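You operate a simulated robot arm through the tools that you are given. There is no shell and no other tool. Be economical: measure what you need, move in short steps, check, and stop when the job is done.

You are at the controls of a simulated robot arm. One attempt, no reset.

JOB
Clamp the dirty brass block in the vise, scrub it clean and open the vise again.
Fine: orange brush, dabbed in the teal tin; the vise stays shut while you scrub; stand the brush back.

It is judged by the outcome, as a careful person would: the job done as asked, and still so three seconds after it is handed in. It fails if anything else is knocked over, pushed out of place, dropped, spilled or broken.

ROBOT AND FRAMES
A 7-joint arm with a two-finger parallel gripper, fixed in place. Base frame: the origin is at the foot of the arm, x ahead of it, y to its left, z up; the work surface is at about z = 880. Units: mm, degrees, N and s.
With the tool pointing down near the work surface it reaches from about 240 to 680 mm from the base axis. Its first joint turns from -66.0 to 66.0 degrees. Payload 2.4 kg.
The TCP is the grasp point between the finger pads, 30 mm short of the fingertips. In the tool frame z runs along the fingers and y along their closing line. The gripper opens to 94 mm. The fingers are 28 mm wide and 10 mm thick; the gripper's body (50 by 96 mm) begins 55 mm behind the TCP.
Orientation is that of the tool frame in the base frame, as a unit quaternion [w, x, y, z]. With the fingers straight down and closing along the base's y, the tool's x points along the base's -x, its y along +y and its z along -z.

CONTROLS
- The arm moves only by the tool arm_command. Its argument "increments" is a list of rows, each an object (a shift or turn left out is 0, a gripper value left out holds the last) with "rotation": the turn, a rotation vector about the tool's x, y, z in degrees, a list of three; "linear": the shift along the tool's x, y, z in mm, a list of three; "hand": the opening in per cent of the stroke, from 0 (shut) to 100 (fully open). In form: [{"rotation": [ax, ay, az], "linear": [tx, ty, tz], "hand": hand}, ...]. A call has 1 to 10 rows; each row is the pose to reach, as a shift and turn from the pose commanded when the call began, along the tool's axes at that moment. Each row takes 0.2 s and may step no farther than 50 mm and 8.6 degrees from the row before; otherwise, or with a gripper value out of range, the whole call is refused. Where a pose cannot be reached the arm comes as near as it can. A force on the tool above 40 N (or 10 N above the force at the start of the call, whichever is more), or a blocked arm, ends the call early, and 0.2 s more pass. Each finger travels about 153 mm/s and halts on what it meets, pressing with about 41 N; the grip force reading is that of the motor and also rises with nothing between the fingers. The clock runs only during rows and for 0.2 s after the last one: add rows that repeat a pose to give the fingers time. The reply holds the time, the measured pose of the TCP, the force on the tool along the base axes, the opening and the grip force, in the units named above and with some noise, and new pictures: "show" is both (left out), scene, wrist or none.
- Cameras (640 x 400 px; columns grow to the right, rows downward): "scene" is fixed at [38.8, 471.3, 1449.5]; the picture's right is [-0.77, -0.64, 0.00], its down [-0.32, 0.38, -0.87] and it looks along [0.55, -0.67, -0.50] (base axes); focal length 341 px, centre (320, 200). "wrist" rides on the gripper at [-37, 0, -58] in the tool frame; the picture's right is [0.00, -1.00, 0.00], its down [0.97, 0.00, -0.24] and it looks along [0.24, 0.00, 0.97] (tool axes); focal length 218 px, centre (320, 200). There is no depth. A picture from a camera that has moved, and an enlarged one, comes with that camera's place and axes in the base frame and with its lens.
- close_up(camera, box): a new picture of the part [left, top, right, bottom] of that camera's present view, enlarged. It takes no simulated time.
- close_job(): hands the job in; it is judged then, once.

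Go step by step. Nothing tells you positions but the pictures and the camera data: compare them with the known pose of the tool, close in by small moves and look again before you grip or let go. The budget is 120 turns and 150 pictures, counting those below and the enlarged ones. Unless the task says otherwise, let go and move clear before handing in, and close with one line.

The tools are called after "Call:" as name(argument=value, ...) on one line, values as JSON. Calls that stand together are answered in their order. arm_command: Moves the arm, as the interface text tells. Its arguments: {"type":"object","properties":{"increments":{"type":"array"},"show":{"type":"string","enum":["both","scene","wrist","none"]}},"required":["increments"]} The other tools are called the same way: close_up (camera, box) takes an enlarged picture of a part of a camera's view; close_job () hands the job in.

At the start:

```text
clock: 0.0
ee_pos: [390.3, -18.9, 1181.6]
ee_rot: [0.0, 0.0, 1.0, 0.0]
wrist_force: [-1.2, 0.2, 0.7]
gripper_width: 94.1
gripper_force: 0.2
```

scene: 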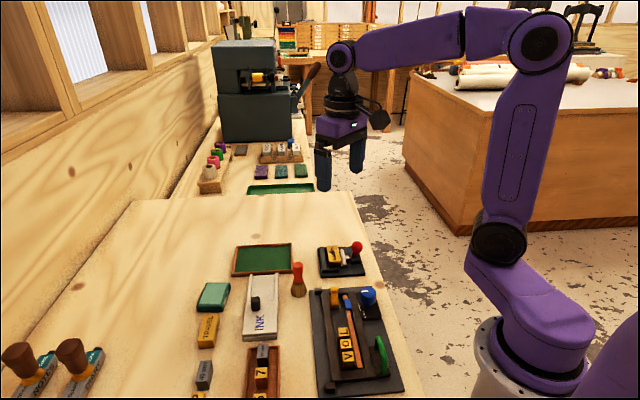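
wrist: 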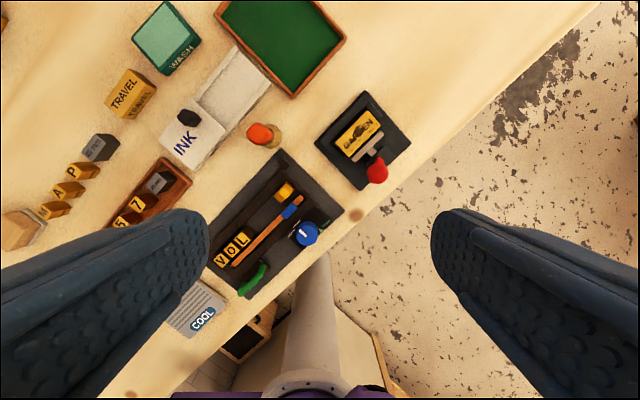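

I see a work table with trays, a tin, a brush-like orange-handled thing and a small vise-like fixture. I will enlarge both views to identify things.

Call:
close_up(camera="wrist", box=[200, 60, 440, 300])

Call:
close_up(camera="wrist", box=[0, 0, 350, 240])

Call:
close_up(camera="scene", box=[180, 230, 420, 400])

Call:
close_up(camera="scene", box=[180, 20, 340, 200])

```text
1.67 times, centred on (320, 180) of wrist
camera zoom: at [427.9, -18.5, 1238.3], right [0.0, -1.0, 0.0], down [-0.97, 0.0, 0.24], along [-0.24, 0.0, -0.97], focal length 364 px, centre (320, 233)
```

zoom: 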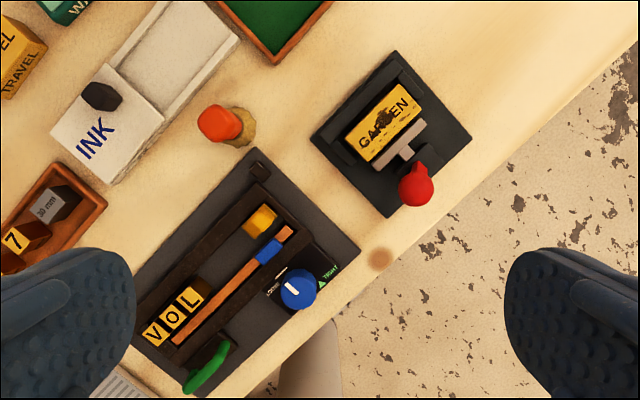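

```text
1.67 times, centred on (175, 120) of wrist
camera zoom: at [427.9, -18.5, 1238.3], right [0.0, -1.0, 0.0], down [-0.97, 0.0, 0.24], along [-0.24, 0.0, -0.97], focal length 364 px, centre (562, 333)
```

zoom: 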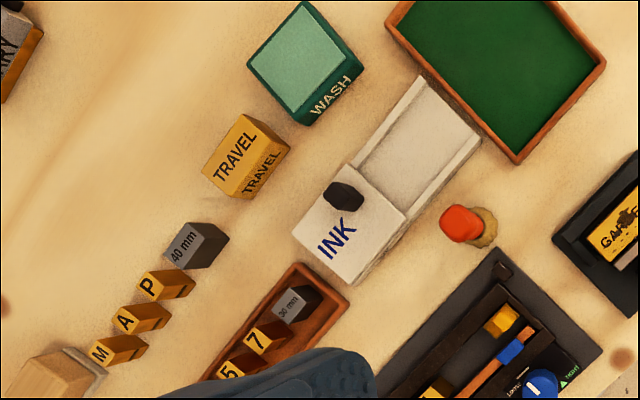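

```text
2.35 times, centred on (300, 315) of scene
camera zoom: at [38.8, 471.3, 1449.5], right [-0.77, -0.64, 0.0], down [-0.32, 0.38, -0.87], along [0.55, -0.67, -0.5], focal length 801 px, centre (367, -71)
```

zoom: 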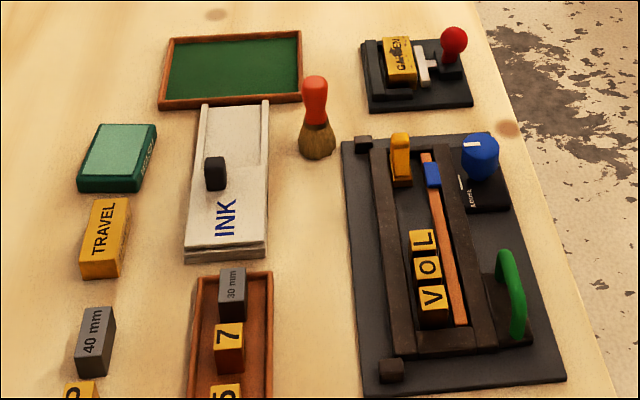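

```text
2.22 times, centred on (260, 110) of scene
camera zoom: at [38.8, 471.3, 1449.5], right [-0.77, -0.64, 0.0], down [-0.32, 0.38, -0.87], along [0.55, -0.67, -0.5], focal length 757 px, centre (453, 400)
```

zoom: 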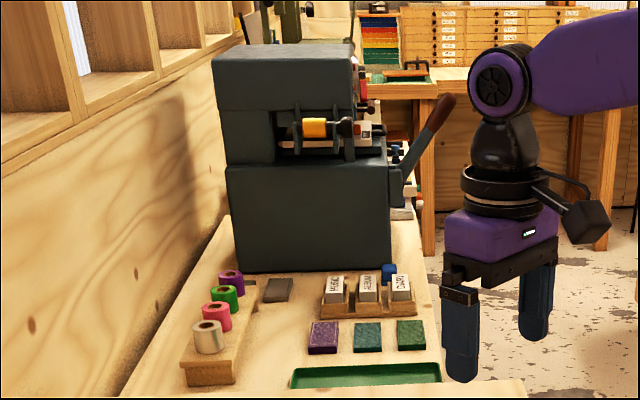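

The vise is the small black plate with the dirty GARDEN block and red-ball handle (~445,-75); the orange brush stands at about (440,58); the teal WASH tin is at about (568,194). I go lower for a better look at the vise.

Call:
arm_command(increments=[{"linear": [-5, -20, 35]}, {"linear": [-10, -40, 70]}, {"linear": [-10, -60, 105]}, {"linear": [-10, -60, 105]}], show="both")

Call:
close_up(camera="wrist", box=[200, 80, 440, 230])

Call:
close_up(camera="scene", box=[290, 220, 410, 295])

```text
clock: 1.0
ee_pos: [399.2, -77.8, 1075.4]
ee_rot: [-0.001, -0.002, 1.0, 0.0]
wrist_force: [0.3, 0.1, -0.4]
gripper_width: 94.0
gripper_force: 0.0
camera wrist: at [437.7, -78.6, 1132.7], right [0.0, -1.0, 0.0], down [-0.97, 0.0, 0.24], along [-0.24, 0.0, -0.97], focal length 218 px, centre (320, 200)
```

scene: 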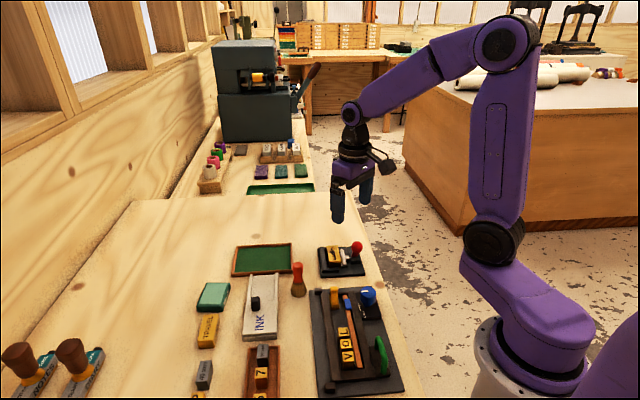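
wrist: 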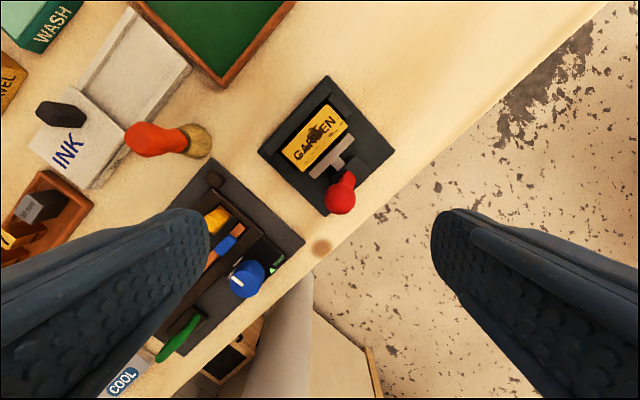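

```text
2.67 times, centred on (320, 155) of wrist
camera zoom: at [437.7, -78.6, 1132.7], right [0.0, -1.0, 0.0], down [-0.97, 0.0, 0.24], along [-0.24, 0.0, -0.97], focal length 582 px, centre (320, 320)
```

zoom: 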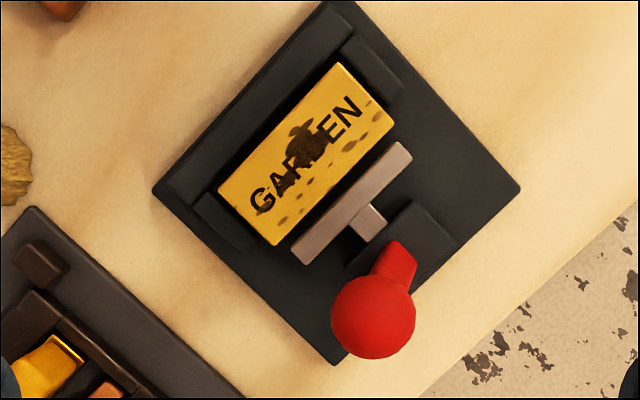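

```text
5.33 times, centred on (350, 258) of scene
camera zoom: at [38.8, 471.3, 1449.5], right [-0.77, -0.64, 0.0], down [-0.32, 0.38, -0.87], along [0.55, -0.67, -0.5], focal length 1817 px, centre (160, -107)
```

zoom: 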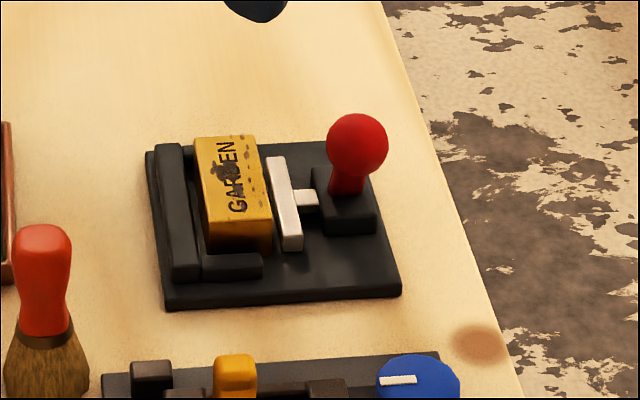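

The red lever's foot is about (403,-110) and its ball about (389,-97,937); it leans along the block's long axis, so it swings about the ram axis. I align the tool's yaw with the vise (46°) above the ball for a better look.

Call:
arm_command(increments=[{"rotation": [0, 0, -8], "linear": [2, -3, 5]}, {"rotation": [0, 0, -16], "linear": [4, -6, 10]}, {"rotation": [0, 0, -24], "linear": [6, -9, 20]}, {"rotation": [0, 0, -32], "linear": [8, -12, 30]}, {"rotation": [0, 0, -40], "linear": [10, -15, 40]}, {"rotation": [0, 0, -46], "linear": [11, -18, 50]}, {"rotation": [0, 0, -46], "linear": [11, -18, 50]}], show="both")

Call:
close_up(camera="wrist", box=[220, 100, 420, 250])

```text
clock: 2.6
ee_pos: [388.5, -96.7, 1026.0]
ee_rot: [0.0, -0.391, 0.92, 0.001]
wrist_force: [-0.4, 0.0, -0.6]
gripper_width: 93.7
gripper_force: 0.1
camera wrist: at [415.6, -70.2, 1083.4], right [0.72, -0.69, 0.0], down [-0.67, -0.7, 0.24], along [-0.17, -0.17, -0.97], focal length 218 px, centre (320, 200)
```

scene: 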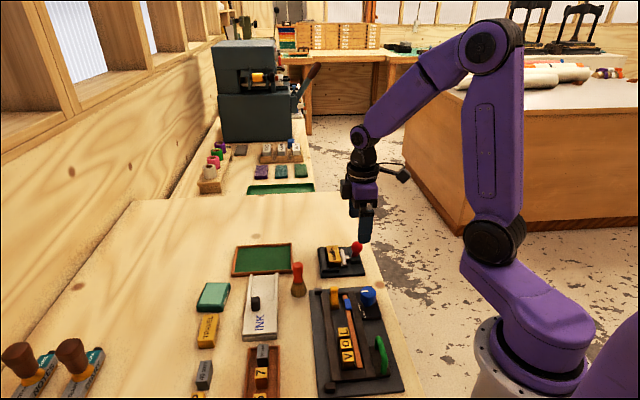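
wrist: 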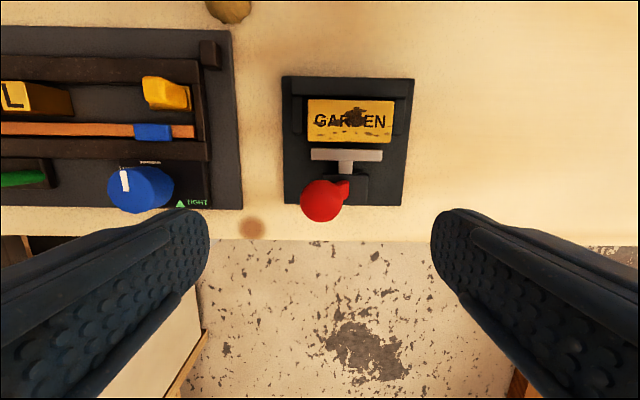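

```text
2.67 times, centred on (320, 175) of wrist
camera zoom: at [415.6, -70.2, 1083.4], right [0.72, -0.69, 0.0], down [-0.67, -0.7, 0.24], along [-0.17, -0.17, -0.97], focal length 582 px, centre (320, 267)
```

zoom: 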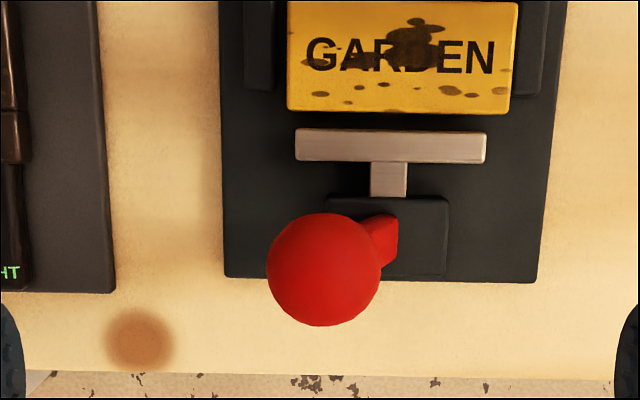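

The lever leans toward image left and its foot is centred behind the ram, so it likely swings to the right. I'll cage the ball loosely between the fingers.

Call:
arm_command(increments=[{"hand": 48}, {"linear": [0, 0, 25], "hand": 48}, {"linear": [0, 0, 50], "hand": 48}, {"linear": [0, 0, 66], "hand": 48}, {"linear": [0, 0, 79], "hand": 48}, {"linear": [0, 0, 79], "hand": 48}], show="both")

Call:
close_up(camera="scene", box=[290, 200, 430, 300])

```text
clock: 4.0
ee_pos: [389.9, -95.1, 946.8]
ee_rot: [0.0, -0.391, 0.92, 0.0]
wrist_force: [0.2, 0.2, 0.8]
gripper_width: 44.8
gripper_force: 0.0
camera wrist: at [415.7, -69.6, 1004.1], right [0.72, -0.69, 0.0], down [-0.67, -0.7, 0.24], along [-0.17, -0.17, -0.97], focal length 218 px, centre (320, 200)
```

scene: 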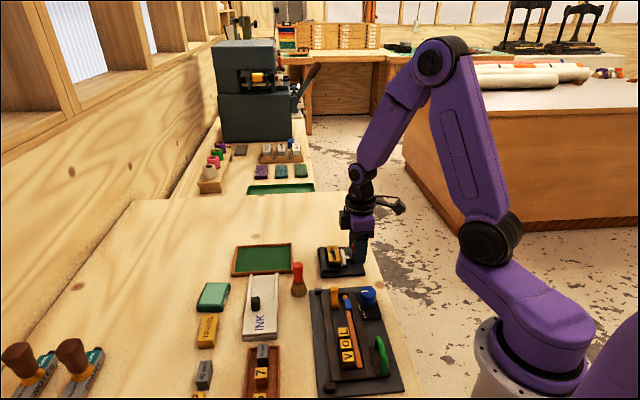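
wrist: 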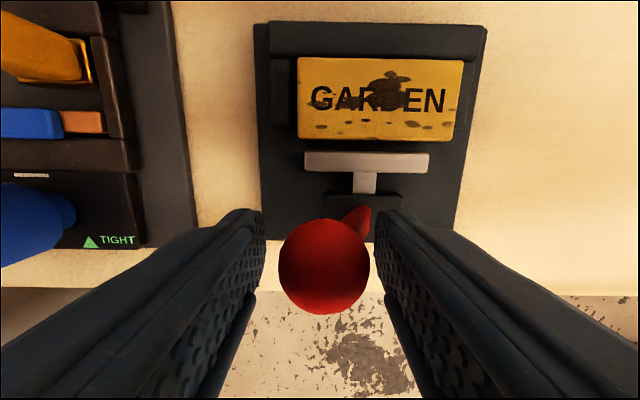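

```text
4.00 times, centred on (360, 250) of scene
camera zoom: at [38.8, 471.3, 1449.5], right [-0.77, -0.64, 0.0], down [-0.32, 0.38, -0.87], along [0.55, -0.67, -0.5], focal length 1362 px, centre (160, 0)
```

zoom: 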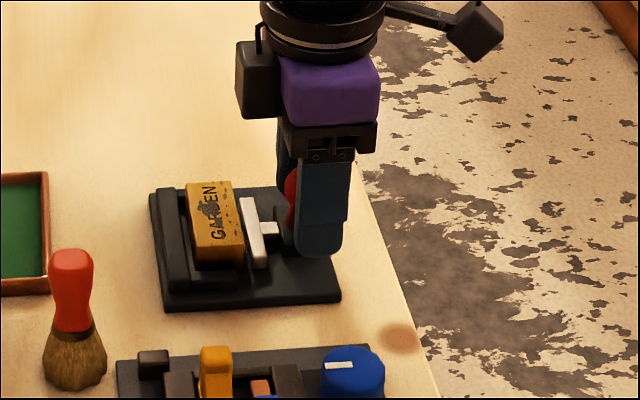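

The ball is caged with a few mm clearance each side. I push it toward the right (tool -y) gradually and watch the jaw.

Call:
arm_command(increments=[{"linear": [0, -8, 0]}, {"linear": [0, -14, -1]}, {"linear": [0, -20, -2]}, {"linear": [0, -26, -3]}, {"linear": [0, -32, -4]}, {"linear": [0, -32, -4]}], show="wrist")

```text
clock: 5.4
ee_pos: [413.4, -117.9, 950.3]
ee_rot: [0.0, -0.391, 0.92, 0.0]
wrist_force: [-1.1, -0.1, 0.3]
gripper_width: 44.8
gripper_force: 0.3
camera wrist: at [438.9, -92.0, 1008.3], right [0.72, -0.69, 0.0], down [-0.67, -0.7, 0.24], along [-0.17, -0.17, -0.97], focal length 218 px, centre (320, 200)
```

wrist: 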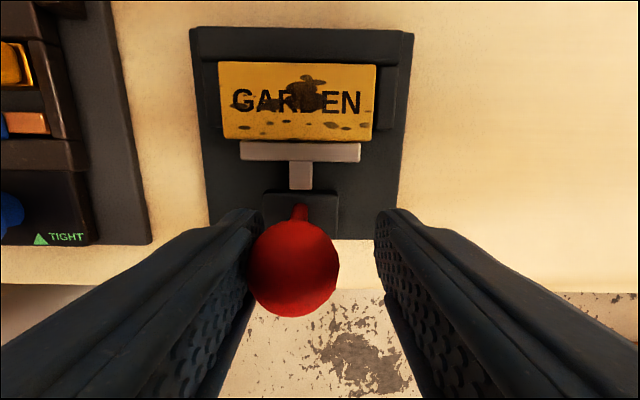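

The lever moves easily and the jaw has advanced to almost meet the block. I continue pushing.

Call:
arm_command(increments=[{"linear": [0, -5, 0]}, {"linear": [0, -10, 0]}, {"linear": [0, -15, 1]}, {"linear": [0, -20, 2]}, {"linear": [0, -20, 2]}], show="wrist")

Call:
close_up(camera="wrist", box=[150, 0, 450, 240])

```text
clock: 6.6
ee_pos: [426.5, -132.2, 949.4]
ee_rot: [0.0, -0.392, 0.92, 0.001]
wrist_force: [-3.9, 4.1, 5.0]
gripper_width: 48.3
gripper_force: 3.1
camera wrist: at [452.8, -105.4, 1006.3], right [0.72, -0.69, 0.0], down [-0.67, -0.7, 0.24], along [-0.17, -0.17, -0.97], focal length 218 px, centre (320, 200)
```

wrist: 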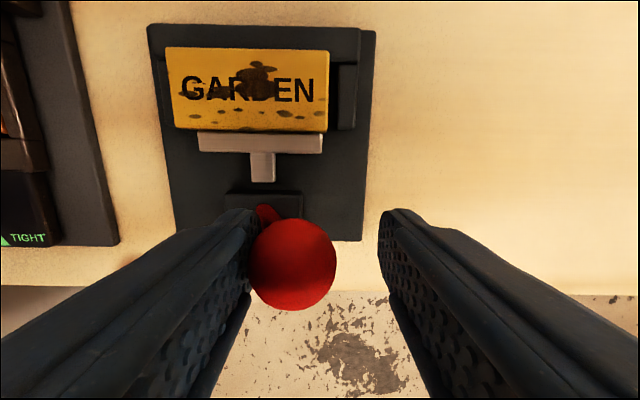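

```text
1.67 times, centred on (300, 120) of wrist
camera zoom: at [452.8, -105.4, 1006.3], right [0.72, -0.69, 0.0], down [-0.67, -0.7, 0.24], along [-0.17, -0.17, -0.97], focal length 364 px, centre (353, 333)
```

zoom: 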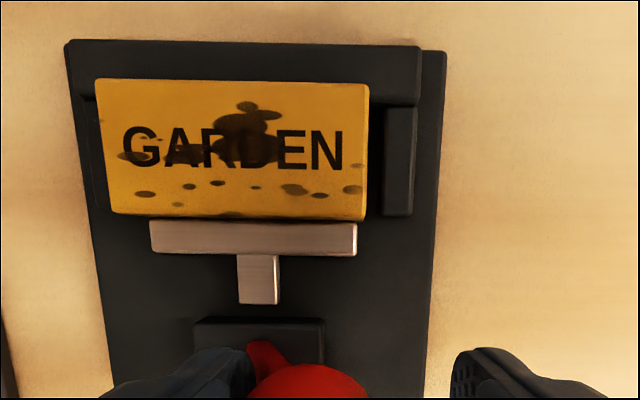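

The jaw now presses the block against the back jaw and resistance has begun. I push a few mm more, then back off to see whether it stays.

Call:
arm_command(increments=[{"linear": [0, -5, 0]}, {"linear": [0, -9, 1]}, {"linear": [0, -9, 1]}], show="wrist")

```text
clock: 7.4
ee_pos: [431.6, -135.6, 947.9]
ee_rot: [-0.003, -0.392, 0.92, 0.003]
wrist_force: [-15.2, 23.7, 22.9]
gripper_width: 60.8
gripper_force: 13.9
camera wrist: at [458.0, -110.2, 1005.5], right [0.72, -0.69, -0.01], down [-0.67, -0.7, 0.24], along [-0.17, -0.17, -0.97], focal length 218 px, centre (320, 200)
```

wrist: 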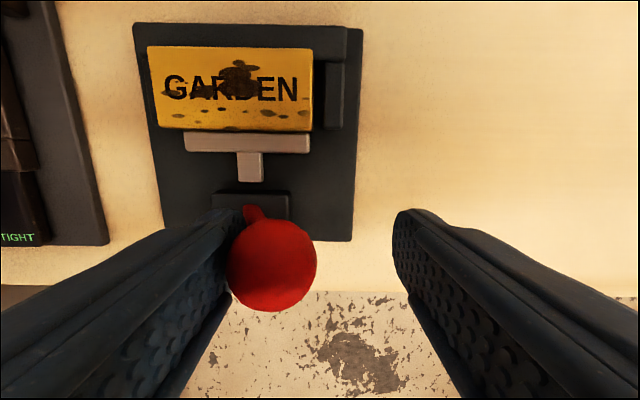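

The lever is against its stop (about 30 N). I back off, open slightly and check it stays.

Call:
arm_command(increments=[{"linear": [0, 6, 0], "hand": 65}, {"linear": [0, 8, 0], "hand": 70}, {"linear": [0, 8, -40], "hand": 70}, {"linear": [0, 8, -80], "hand": 70}, {"linear": [0, 8, -80], "hand": 70}], show="both")

Call:
close_up(camera="wrist", box=[200, 60, 440, 260])

Call:
close_up(camera="scene", box=[290, 220, 410, 295])

```text
clock: 8.6
ee_pos: [426.2, -132.9, 1028.1]
ee_rot: [0.0, -0.391, 0.921, 0.0]
wrist_force: [-0.3, 0.0, 0.4]
gripper_width: 65.7
gripper_force: 0.0
camera wrist: at [453.2, -106.3, 1085.7], right [0.72, -0.69, 0.0], down [-0.67, -0.7, 0.24], along [-0.17, -0.17, -0.97], focal length 218 px, centre (320, 200)
```

scene: 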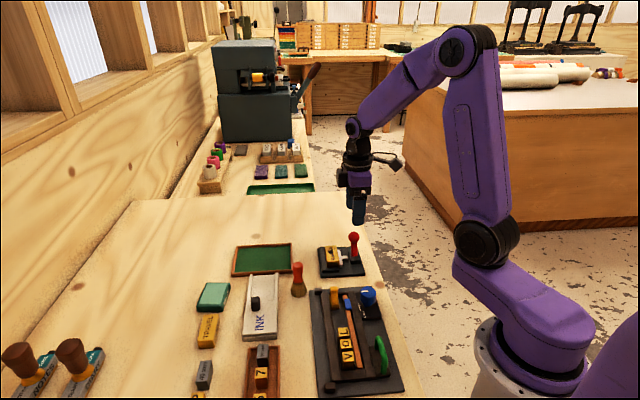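
wrist: 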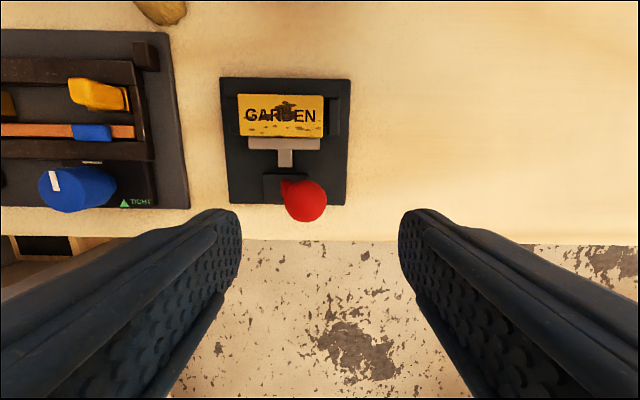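

```text
2.00 times, centred on (320, 160) of wrist
camera zoom: at [453.2, -106.3, 1085.7], right [0.72, -0.69, 0.0], down [-0.67, -0.7, 0.24], along [-0.17, -0.17, -0.97], focal length 436 px, centre (320, 280)
```

zoom: 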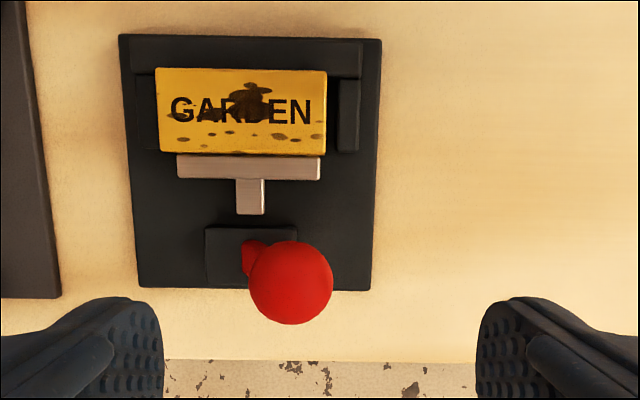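

```text
5.33 times, centred on (350, 258) of scene
camera zoom: at [38.8, 471.3, 1449.5], right [-0.77, -0.64, 0.0], down [-0.32, 0.38, -0.87], along [0.55, -0.67, -0.5], focal length 1817 px, centre (160, -107)
```

zoom: 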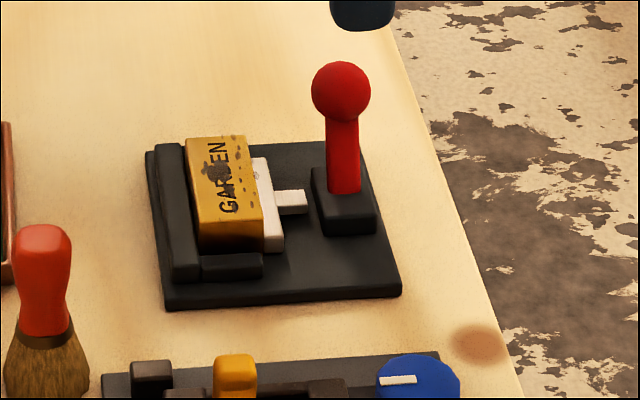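

The block is clamped and the lever holds on the other side. Next I move above the orange brush (~440,58) to measure it closely.

Call:
arm_command(increments=[{"linear": [-30, 24, -15]}, {"linear": [-60, 49, -22]}, {"linear": [-95, 79, -22]}, {"linear": [-125, 104, -22]}, {"linear": [-147, 122, -22]}, {"linear": [-147, 122, -22]}], show="both")

Call:
close_up(camera="wrist", box=[220, 120, 420, 270])

Call:
close_up(camera="scene", box=[250, 230, 350, 310])

```text
clock: 10.0
ee_pos: [441.8, 57.5, 1050.4]
ee_rot: [0.0, -0.39, 0.921, 0.0]
wrist_force: [0.7, -0.6, 0.3]
gripper_width: 65.9
gripper_force: 0.0
camera wrist: at [467.9, 84.2, 1106.8], right [0.72, -0.69, 0.0], down [-0.67, -0.7, 0.24], along [-0.17, -0.17, -0.97], focal length 218 px, centre (320, 200)
```

scene: 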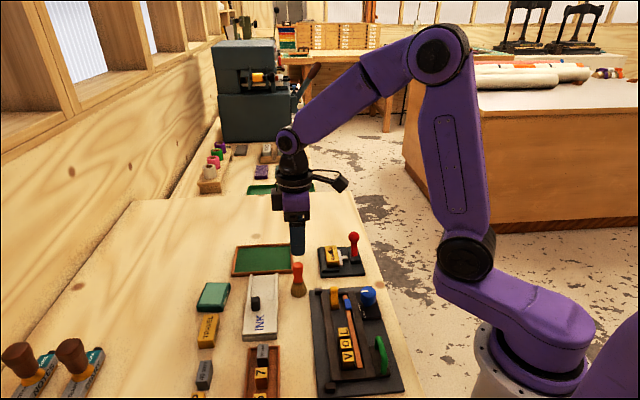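
wrist: 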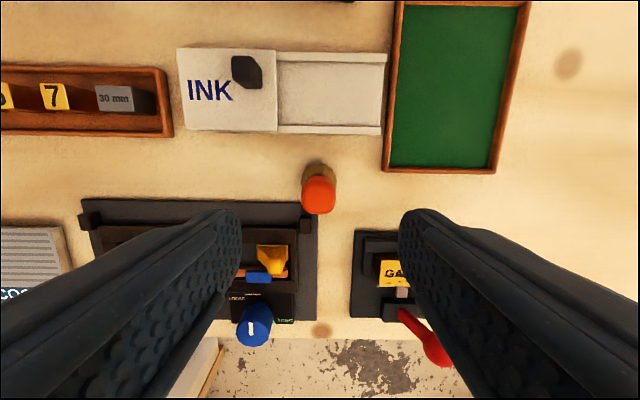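

```text
2.67 times, centred on (320, 195) of wrist
camera zoom: at [467.9, 84.2, 1106.8], right [0.72, -0.69, 0.0], down [-0.67, -0.7, 0.24], along [-0.17, -0.17, -0.97], focal length 582 px, centre (320, 213)
```

zoom: 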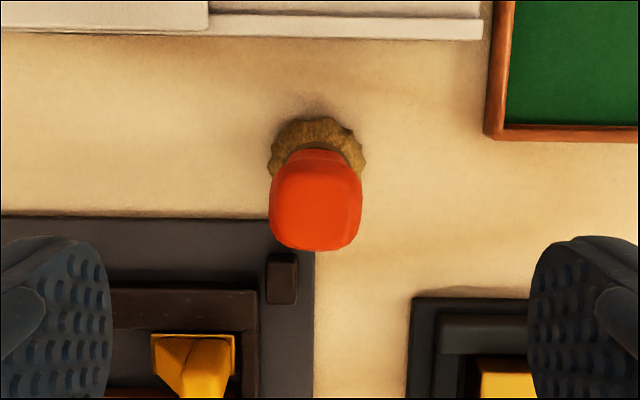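

```text
5.00 times, centred on (300, 270) of scene
camera zoom: at [38.8, 471.3, 1449.5], right [-0.77, -0.64, 0.0], down [-0.32, 0.38, -0.87], along [0.55, -0.67, -0.5], focal length 1703 px, centre (420, -150)
```

zoom: 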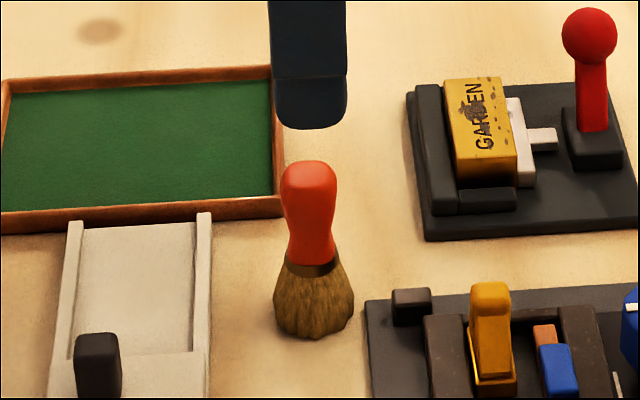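

The brush is at about (441.5, 59.7), its top at z≈953, waist about 19 mm wide. I descend around the handle with the fingers open 52 mm.

Call:
arm_command(increments=[{"linear": [-1, 1.7, 20], "hand": 55}, {"linear": [-1, 1.7, 50], "hand": 55}, {"linear": [-1, 1.7, 80], "hand": 55}, {"linear": [-1, 1.7, 100], "hand": 55}, {"linear": [-1, 1.7, 110], "hand": 55}, {"linear": [-1, 1.7, 110], "hand": 55}], show="both")

Call:
close_up(camera="scene", box=[250, 220, 350, 310])

```text
clock: 11.4
ee_pos: [440.7, 58.4, 940.0]
ee_rot: [0.0, -0.391, 0.92, 0.0]
wrist_force: [-0.1, 0.7, -0.7]
gripper_width: 51.8
gripper_force: 0.0
camera wrist: at [467.4, 85.4, 997.0], right [0.72, -0.69, 0.0], down [-0.67, -0.7, 0.24], along [-0.17, -0.17, -0.97], focal length 218 px, centre (320, 200)
```

scene: 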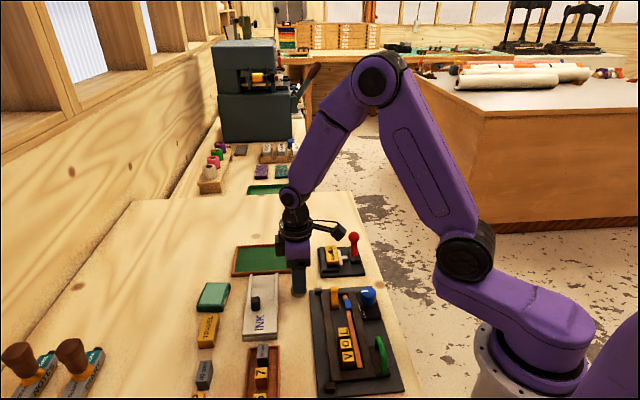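
wrist: 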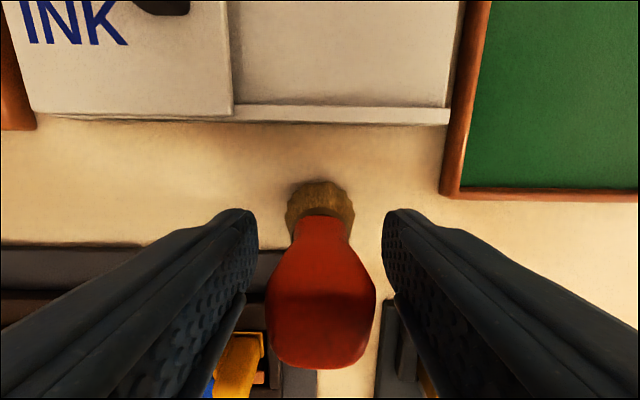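

```text
4.44 times, centred on (300, 265) of scene
camera zoom: at [38.8, 471.3, 1449.5], right [-0.77, -0.64, 0.0], down [-0.32, 0.38, -0.87], along [0.55, -0.67, -0.5], focal length 1514 px, centre (409, -89)
```

zoom: 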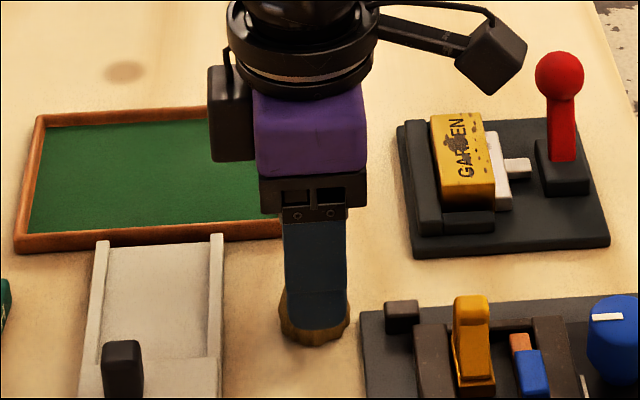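

The handle is centred between the fingers with the tips just above the bristles. I close the grip.

Call:
arm_command(increments=[{"hand": 30}, {"hand": 10}, {"hand": 5}, {"hand": 5}], show="wrist")

```text
clock: 12.4
ee_pos: [440.5, 58.5, 940.2]
ee_rot: [0.0, -0.391, 0.921, -0.001]
wrist_force: [-0.2, -0.5, 0.1]
gripper_width: 33.1
gripper_force: 40.9
camera wrist: at [467.4, 85.4, 997.2], right [0.72, -0.69, 0.0], down [-0.67, -0.7, 0.24], along [-0.17, -0.17, -0.97], focal length 218 px, centre (320, 200)
```

wrist: 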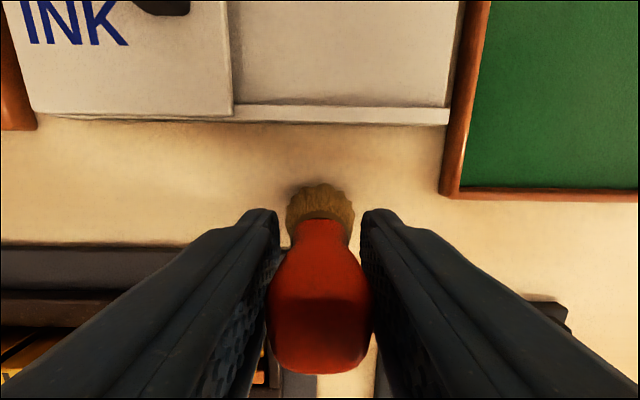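

The brush is gripped (bristle ends are 60 mm below the TCP). I lift and move short of the teal tin to view it unobstructed.

Call:
arm_command(increments=[{"linear": [0, 0, -20]}, {"linear": [0, 0, -55]}, {"linear": [0, 0, -90]}, {"linear": [-40, 4, -95]}, {"linear": [-85, 9, -95]}, {"linear": [-120, 13, -95]}, {"linear": [-133, 13.6, -95]}, {"linear": [-133, 13.6, -95]}], show="both")

Call:
close_up(camera="wrist", box=[200, 0, 440, 180])

Call:
close_up(camera="scene", box=[180, 240, 320, 340])

```text
clock: 14.2
ee_pos: [523.0, 164.9, 1034.8]
ee_rot: [-0.001, -0.391, 0.921, 0.0]
wrist_force: [0.4, 0.6, -1.0]
gripper_width: 33.1
gripper_force: 40.7
camera wrist: at [549.8, 191.0, 1091.9], right [0.72, -0.69, 0.0], down [-0.67, -0.7, 0.24], along [-0.17, -0.17, -0.97], focal length 218 px, centre (320, 200)
```

scene: 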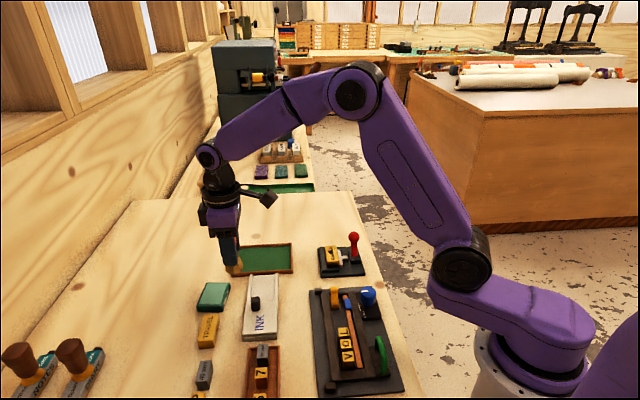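
wrist: 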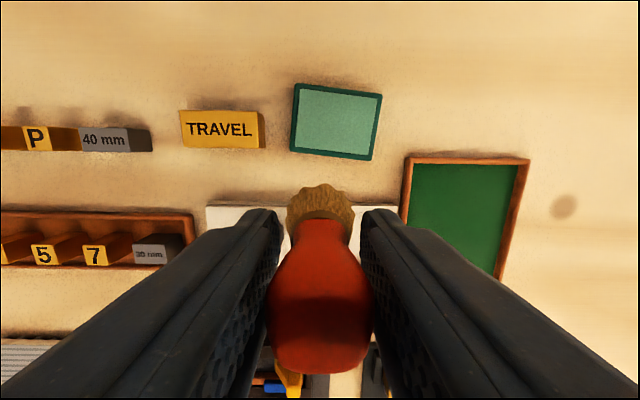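

```text
2.22 times, centred on (320, 90) of wrist
camera zoom: at [549.8, 191.0, 1091.9], right [0.72, -0.69, 0.0], down [-0.67, -0.7, 0.24], along [-0.17, -0.17, -0.97], focal length 485 px, centre (320, 444)
```

zoom: 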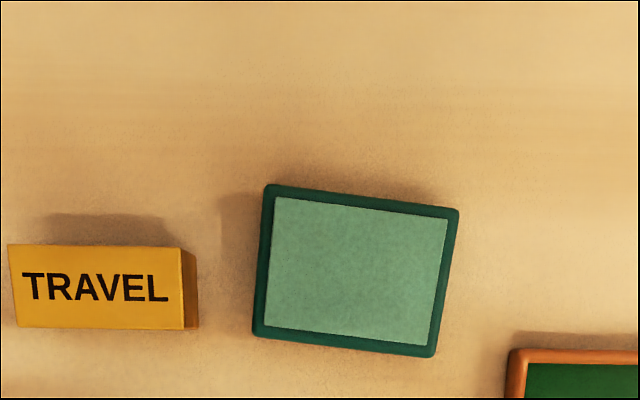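

```text
4.00 times, centred on (250, 290) of scene
camera zoom: at [38.8, 471.3, 1449.5], right [-0.77, -0.64, 0.0], down [-0.32, 0.38, -0.87], along [0.55, -0.67, -0.5], focal length 1362 px, centre (600, -160)
```

zoom: 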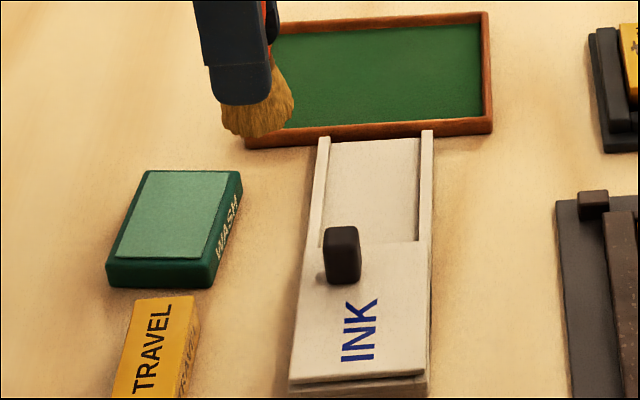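

The tin has an open teal pad on top, centred about (571,196), top ≈ z 898. I move the brush above it, at a safe height, and check.

Call:
arm_command(increments=[{"linear": [-28, -7, 10]}, {"linear": [-56, -13, 30]}, {"linear": [-56, -13, 50]}, {"linear": [-56, -13, 50]}], show="both")

Call:
close_up(camera="scene", box=[160, 230, 300, 330])

```text
clock: 15.2
ee_pos: [571.8, 196.2, 985.1]
ee_rot: [0.0, -0.39, 0.921, -0.001]
wrist_force: [-0.9, -0.1, -0.4]
gripper_width: 33.3
gripper_force: 41.3
camera wrist: at [598.3, 221.8, 1042.3], right [0.72, -0.69, 0.0], down [-0.67, -0.7, 0.24], along [-0.17, -0.17, -0.97], focal length 218 px, centre (320, 200)
```

scene: 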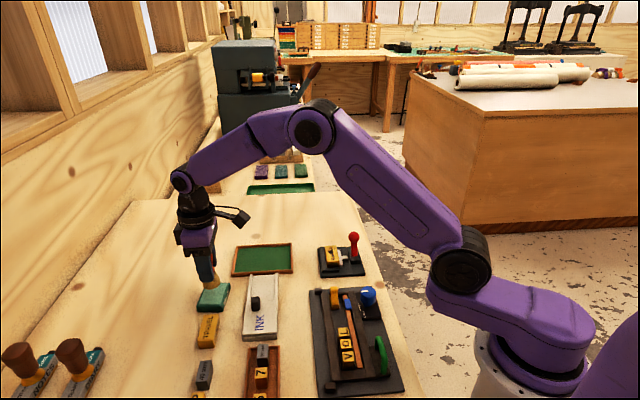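
wrist: 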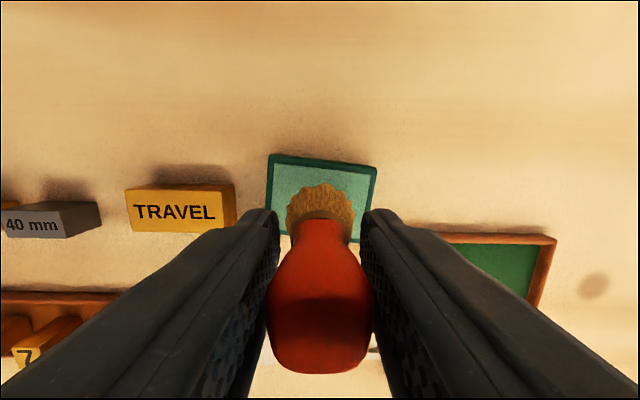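

```text
4.00 times, centred on (230, 280) of scene
camera zoom: at [38.8, 471.3, 1449.5], right [-0.77, -0.64, 0.0], down [-0.32, 0.38, -0.87], along [0.55, -0.67, -0.5], focal length 1362 px, centre (680, -120)
```

zoom: 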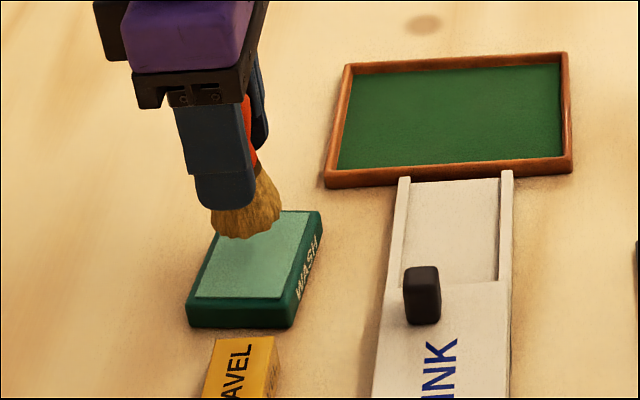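

The brush is over the pad centre. I dab down slowly to about pad height and watch the force.

Call:
arm_command(increments=[{"linear": [0, 0, 12]}, {"linear": [0, 0, 20]}, {"linear": [0, 0, 24]}, {"linear": [0, 0, 26]}, {"linear": [0, 0, 26]}], show="scene")

Call:
close_up(camera="scene", box=[160, 230, 300, 330])

```text
clock: 16.4
ee_pos: [572.7, 196.7, 959.8]
ee_rot: [0.0, -0.39, 0.921, 0.0]
wrist_force: [-1.8, -1.4, 6.2]
gripper_width: 33.5
gripper_force: 41.0
```

scene: 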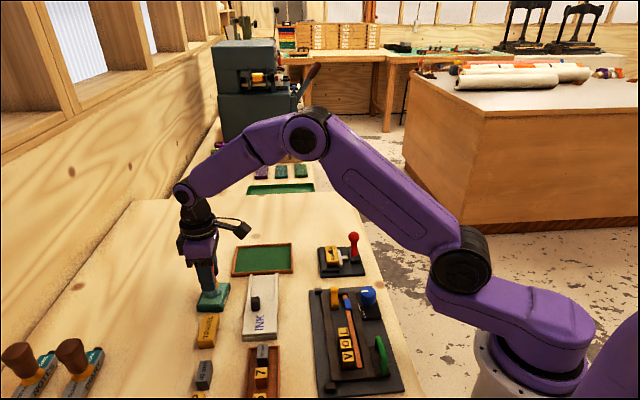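

```text
4.00 times, centred on (230, 280) of scene
camera zoom: at [38.6, 471.2, 1449.5], right [-0.77, -0.64, 0.0], down [-0.32, 0.38, -0.87], along [0.55, -0.67, -0.5], focal length 1362 px, centre (680, -120)
```

zoom: 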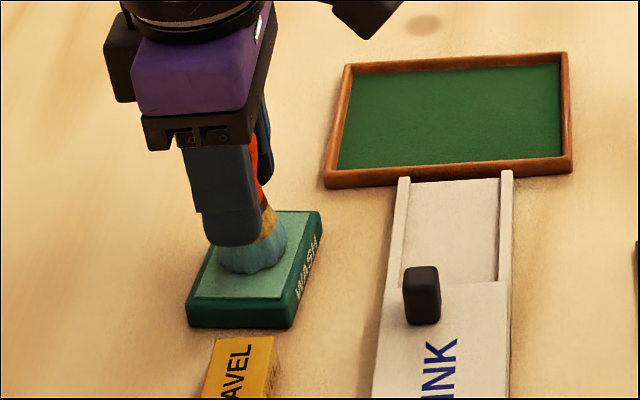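

The bristles are wet with wash (they turned teal). I lift and carry the brush to above the clamped block.

Call:
arm_command(increments=[{"linear": [0, 0, -30]}, {"linear": [0, 0, -75]}, {"linear": [40, -14, -80]}, {"linear": [85, -29, -80]}, {"linear": [130, -44, -80]}, {"linear": [175, -60, -80]}, {"linear": [215, -73, -80]}, {"linear": [250, -85, -80]}, {"linear": [278, -95, -80]}, {"linear": [278, -95, -80]}], show="both")

Call:
close_up(camera="scene", box=[290, 200, 410, 290])

Call:
close_up(camera="wrist", box=[220, 80, 420, 230])

```text
clock: 18.6
ee_pos: [446.8, -69.8, 1037.9]
ee_rot: [0.0, -0.391, 0.92, 0.0]
wrist_force: [0.6, -0.9, -0.9]
gripper_width: 33.0
gripper_force: 41.2
camera wrist: at [473.7, -44.2, 1095.6], right [0.72, -0.69, 0.0], down [-0.67, -0.7, 0.24], along [-0.17, -0.17, -0.97], focal length 218 px, centre (320, 200)
```

scene: 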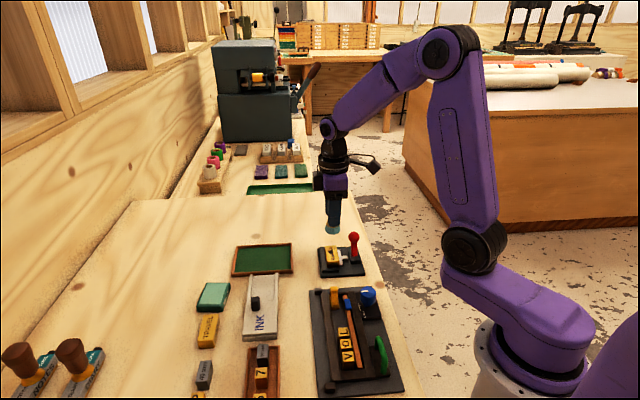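
wrist: 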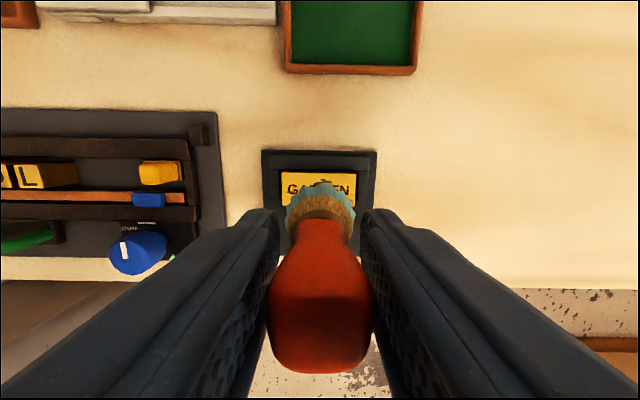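

```text
4.44 times, centred on (350, 245) of scene
camera zoom: at [38.8, 471.3, 1449.5], right [-0.77, -0.64, 0.0], down [-0.32, 0.38, -0.87], along [0.55, -0.67, -0.5], focal length 1514 px, centre (187, 0)
```

zoom: 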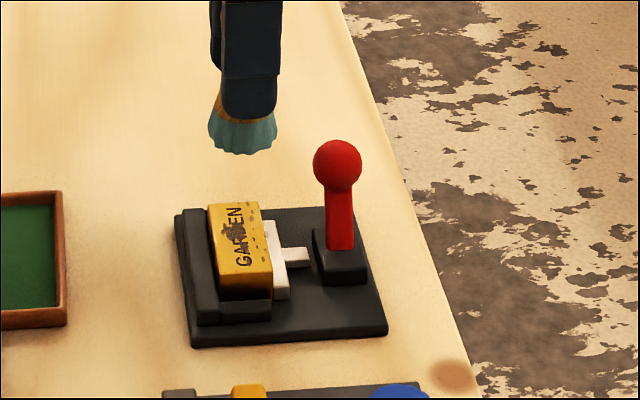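

```text
2.67 times, centred on (320, 155) of wrist
camera zoom: at [473.7, -44.2, 1095.6], right [0.72, -0.69, 0.0], down [-0.67, -0.7, 0.24], along [-0.17, -0.17, -0.97], focal length 582 px, centre (320, 320)
```

zoom: 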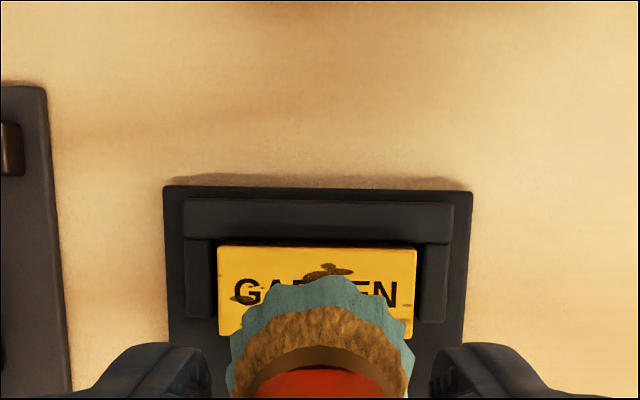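

The brush is right above the block (centre ≈ (447.5,-70)). I lower it until the bristles touch.

Call:
arm_command(increments=[{"linear": [0, 0, 30]}, {"linear": [0, 0, 50]}, {"linear": [0, 0, 58]}, {"linear": [0, 0, 62]}, {"linear": [0, 0, 66]}, {"linear": [0, 0, 66]}], show="scene")

Call:
close_up(camera="scene", box=[290, 200, 410, 290])

```text
clock: 20.0
ee_pos: [446.8, -68.8, 972.3]
ee_rot: [0.0, -0.391, 0.921, 0.0]
wrist_force: [0.4, -0.3, -1.2]
gripper_width: 33.1
gripper_force: 40.8
```

scene: 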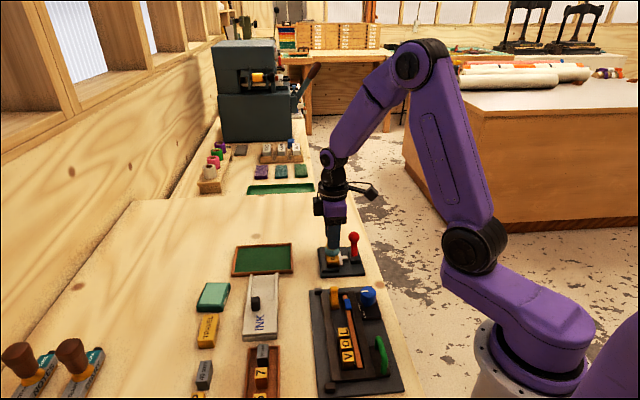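

```text
4.44 times, centred on (350, 245) of scene
camera zoom: at [38.8, 471.3, 1449.5], right [-0.77, -0.64, 0.0], down [-0.32, 0.38, -0.87], along [0.55, -0.67, -0.5], focal length 1514 px, centre (187, 0)
```

zoom: 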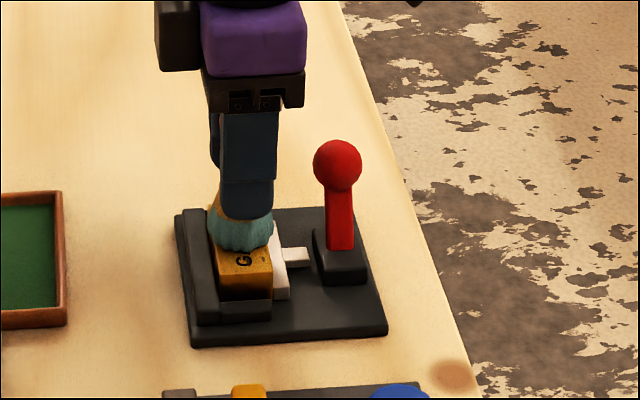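

Nearly touching, no force yet. I go down a few mm more.

Call:
arm_command(increments=[{"linear": [0, 0, 2]}, {"linear": [0, 0, 4]}, {"linear": [0, 0, 4]}], show="none")

```text
clock: 20.8
ee_pos: [447.5, -70.6, 969.7]
ee_rot: [0.0, -0.391, 0.92, -0.001]
wrist_force: [-6.0, -0.5, 29.7]
gripper_width: 33.3
gripper_force: 41.1
```

About 30 N, a bit firm; I ease up 2 mm and begin scrubbing strokes along the block.

Call:
arm_command(increments=[{"linear": [0, 0, -2.5]}, {"linear": [0, 10, -2.5]}, {"linear": [0, 18, -2.5]}, {"linear": [0, 8, -2.5]}, {"linear": [0, -5, -2.5]}, {"linear": [0, -18, -2.5]}, {"linear": [0, -8, -2.5]}, {"linear": [0, 5, -2.5]}, {"linear": [0, 18, -2.5]}, {"linear": [0, 5, -2.5]}], show="wrist")

Call:
close_up(camera="scene", box=[290, 200, 410, 290])

```text
clock: 23.0
ee_pos: [442.6, -66.1, 970.7]
ee_rot: [0.0, -0.392, 0.92, -0.001]
wrist_force: [0.5, 0.8, -0.6]
gripper_width: 32.9
gripper_force: 41.1
camera wrist: at [470.2, -39.9, 1028.5], right [0.72, -0.69, 0.0], down [-0.67, -0.7, 0.24], along [-0.17, -0.17, -0.97], focal length 218 px, centre (320, 200)
```

wrist: 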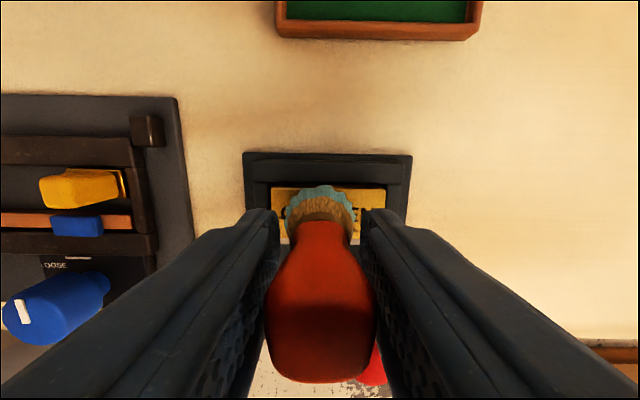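

```text
4.44 times, centred on (350, 245) of scene
camera zoom: at [38.8, 471.3, 1449.5], right [-0.77, -0.64, 0.0], down [-0.32, 0.38, -0.87], along [0.55, -0.67, -0.5], focal length 1514 px, centre (187, 0)
```

zoom: 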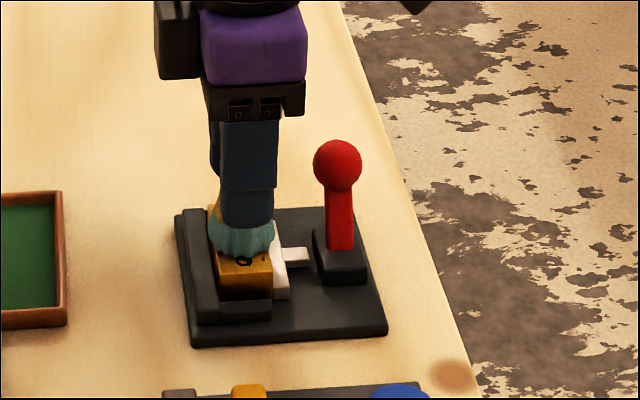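

Contact has gone light; I press 1.5 mm lower and continue with longer strokes, also shifting across.

Call:
arm_command(increments=[{"linear": [0, -5, 1.5]}, {"linear": [0, -14, 1.5]}, {"linear": [0, -23, 1.5]}, {"linear": [0, -14, 1.5]}, {"linear": [0, -5, 1.5]}, {"linear": [0, 5, 1.5]}, {"linear": [0, 13, 1.5]}, {"linear": [0, 5, 1.5]}, {"linear": [0, -5, 1.5]}, {"linear": [0, -5, 1.5]}], show="none")

```text
clock: 25.2
ee_pos: [446.3, -71.1, 968.8]
ee_rot: [0.0, -0.391, 0.921, 0.0]
wrist_force: [-0.6, 0.3, -0.3]
gripper_width: 33.1
gripper_force: 40.9
```

No force now, so the brush probably slid slightly up in the grip. I lower in small steps to find contact.

Call:
arm_command(increments=[{"linear": [0, 0, 1]}, {"linear": [0, 0, 1]}], show="none")

Call:
close_up(camera="scene", box=[290, 200, 410, 290])

```text
clock: 25.8
ee_pos: [447.9, -70.4, 969.9]
ee_rot: [0.001, -0.391, 0.92, 0.0]
wrist_force: [-4.4, 1.0, 20.5]
gripper_width: 33.2
gripper_force: 41.3
```

```text
4.44 times, centred on (350, 245) of scene
camera zoom: at [38.3, 471.4, 1449.4], right [-0.77, -0.64, 0.0], down [-0.32, 0.38, -0.87], along [0.55, -0.67, -0.5], focal length 1514 px, centre (187, 0)
```

zoom: 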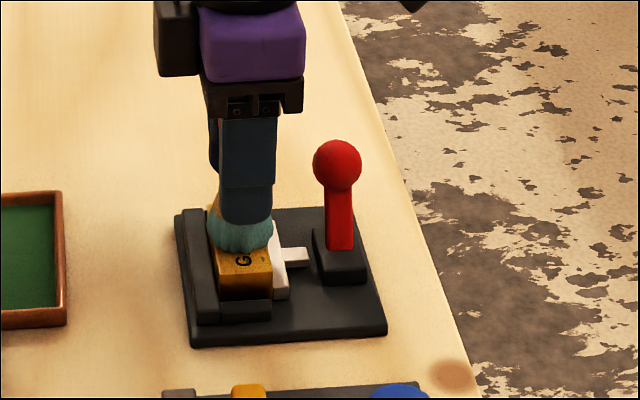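

Good contact, about 20 N. I scrub at this height in strokes along and slightly across the block.

Call:
arm_command(increments=[{"linear": [0, 9, -0.3]}, {"linear": [0, 18, -0.3]}, {"linear": [0, 9, -0.3]}, {"linear": [0, 0, -0.3]}, {"linear": [0, -9, -0.3]}, {"linear": [0, -18, -0.3]}, {"linear": [5, -9, -0.3]}, {"linear": [5, 0, -0.3]}, {"linear": [5, 9, -0.3]}, {"linear": [5, 18, -0.3]}], show="none")

Call:
close_up(camera="wrist", box=[220, 130, 420, 280])

```text
clock: 28.0
ee_pos: [431.0, -61.9, 968.9]
ee_rot: [0.001, -0.391, 0.92, -0.001]
wrist_force: [2.9, -2.6, 11.8]
gripper_width: 33.2
gripper_force: 41.0
```

```text
2.67 times, centred on (320, 205) of wrist
camera zoom: at [457.6, -35.1, 1026.9], right [0.72, -0.69, 0.0], down [-0.67, -0.7, 0.24], along [-0.16, -0.17, -0.97], focal length 582 px, centre (320, 187)
```

zoom: 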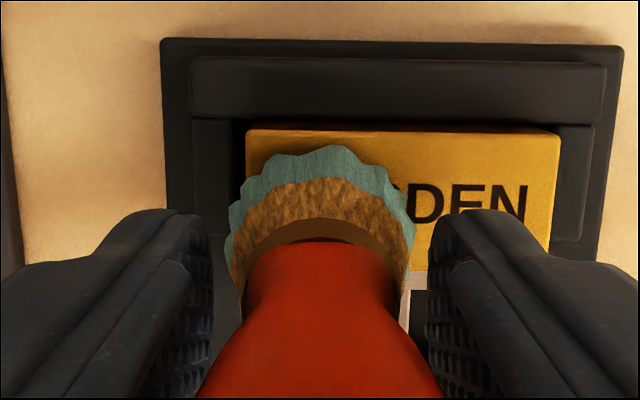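

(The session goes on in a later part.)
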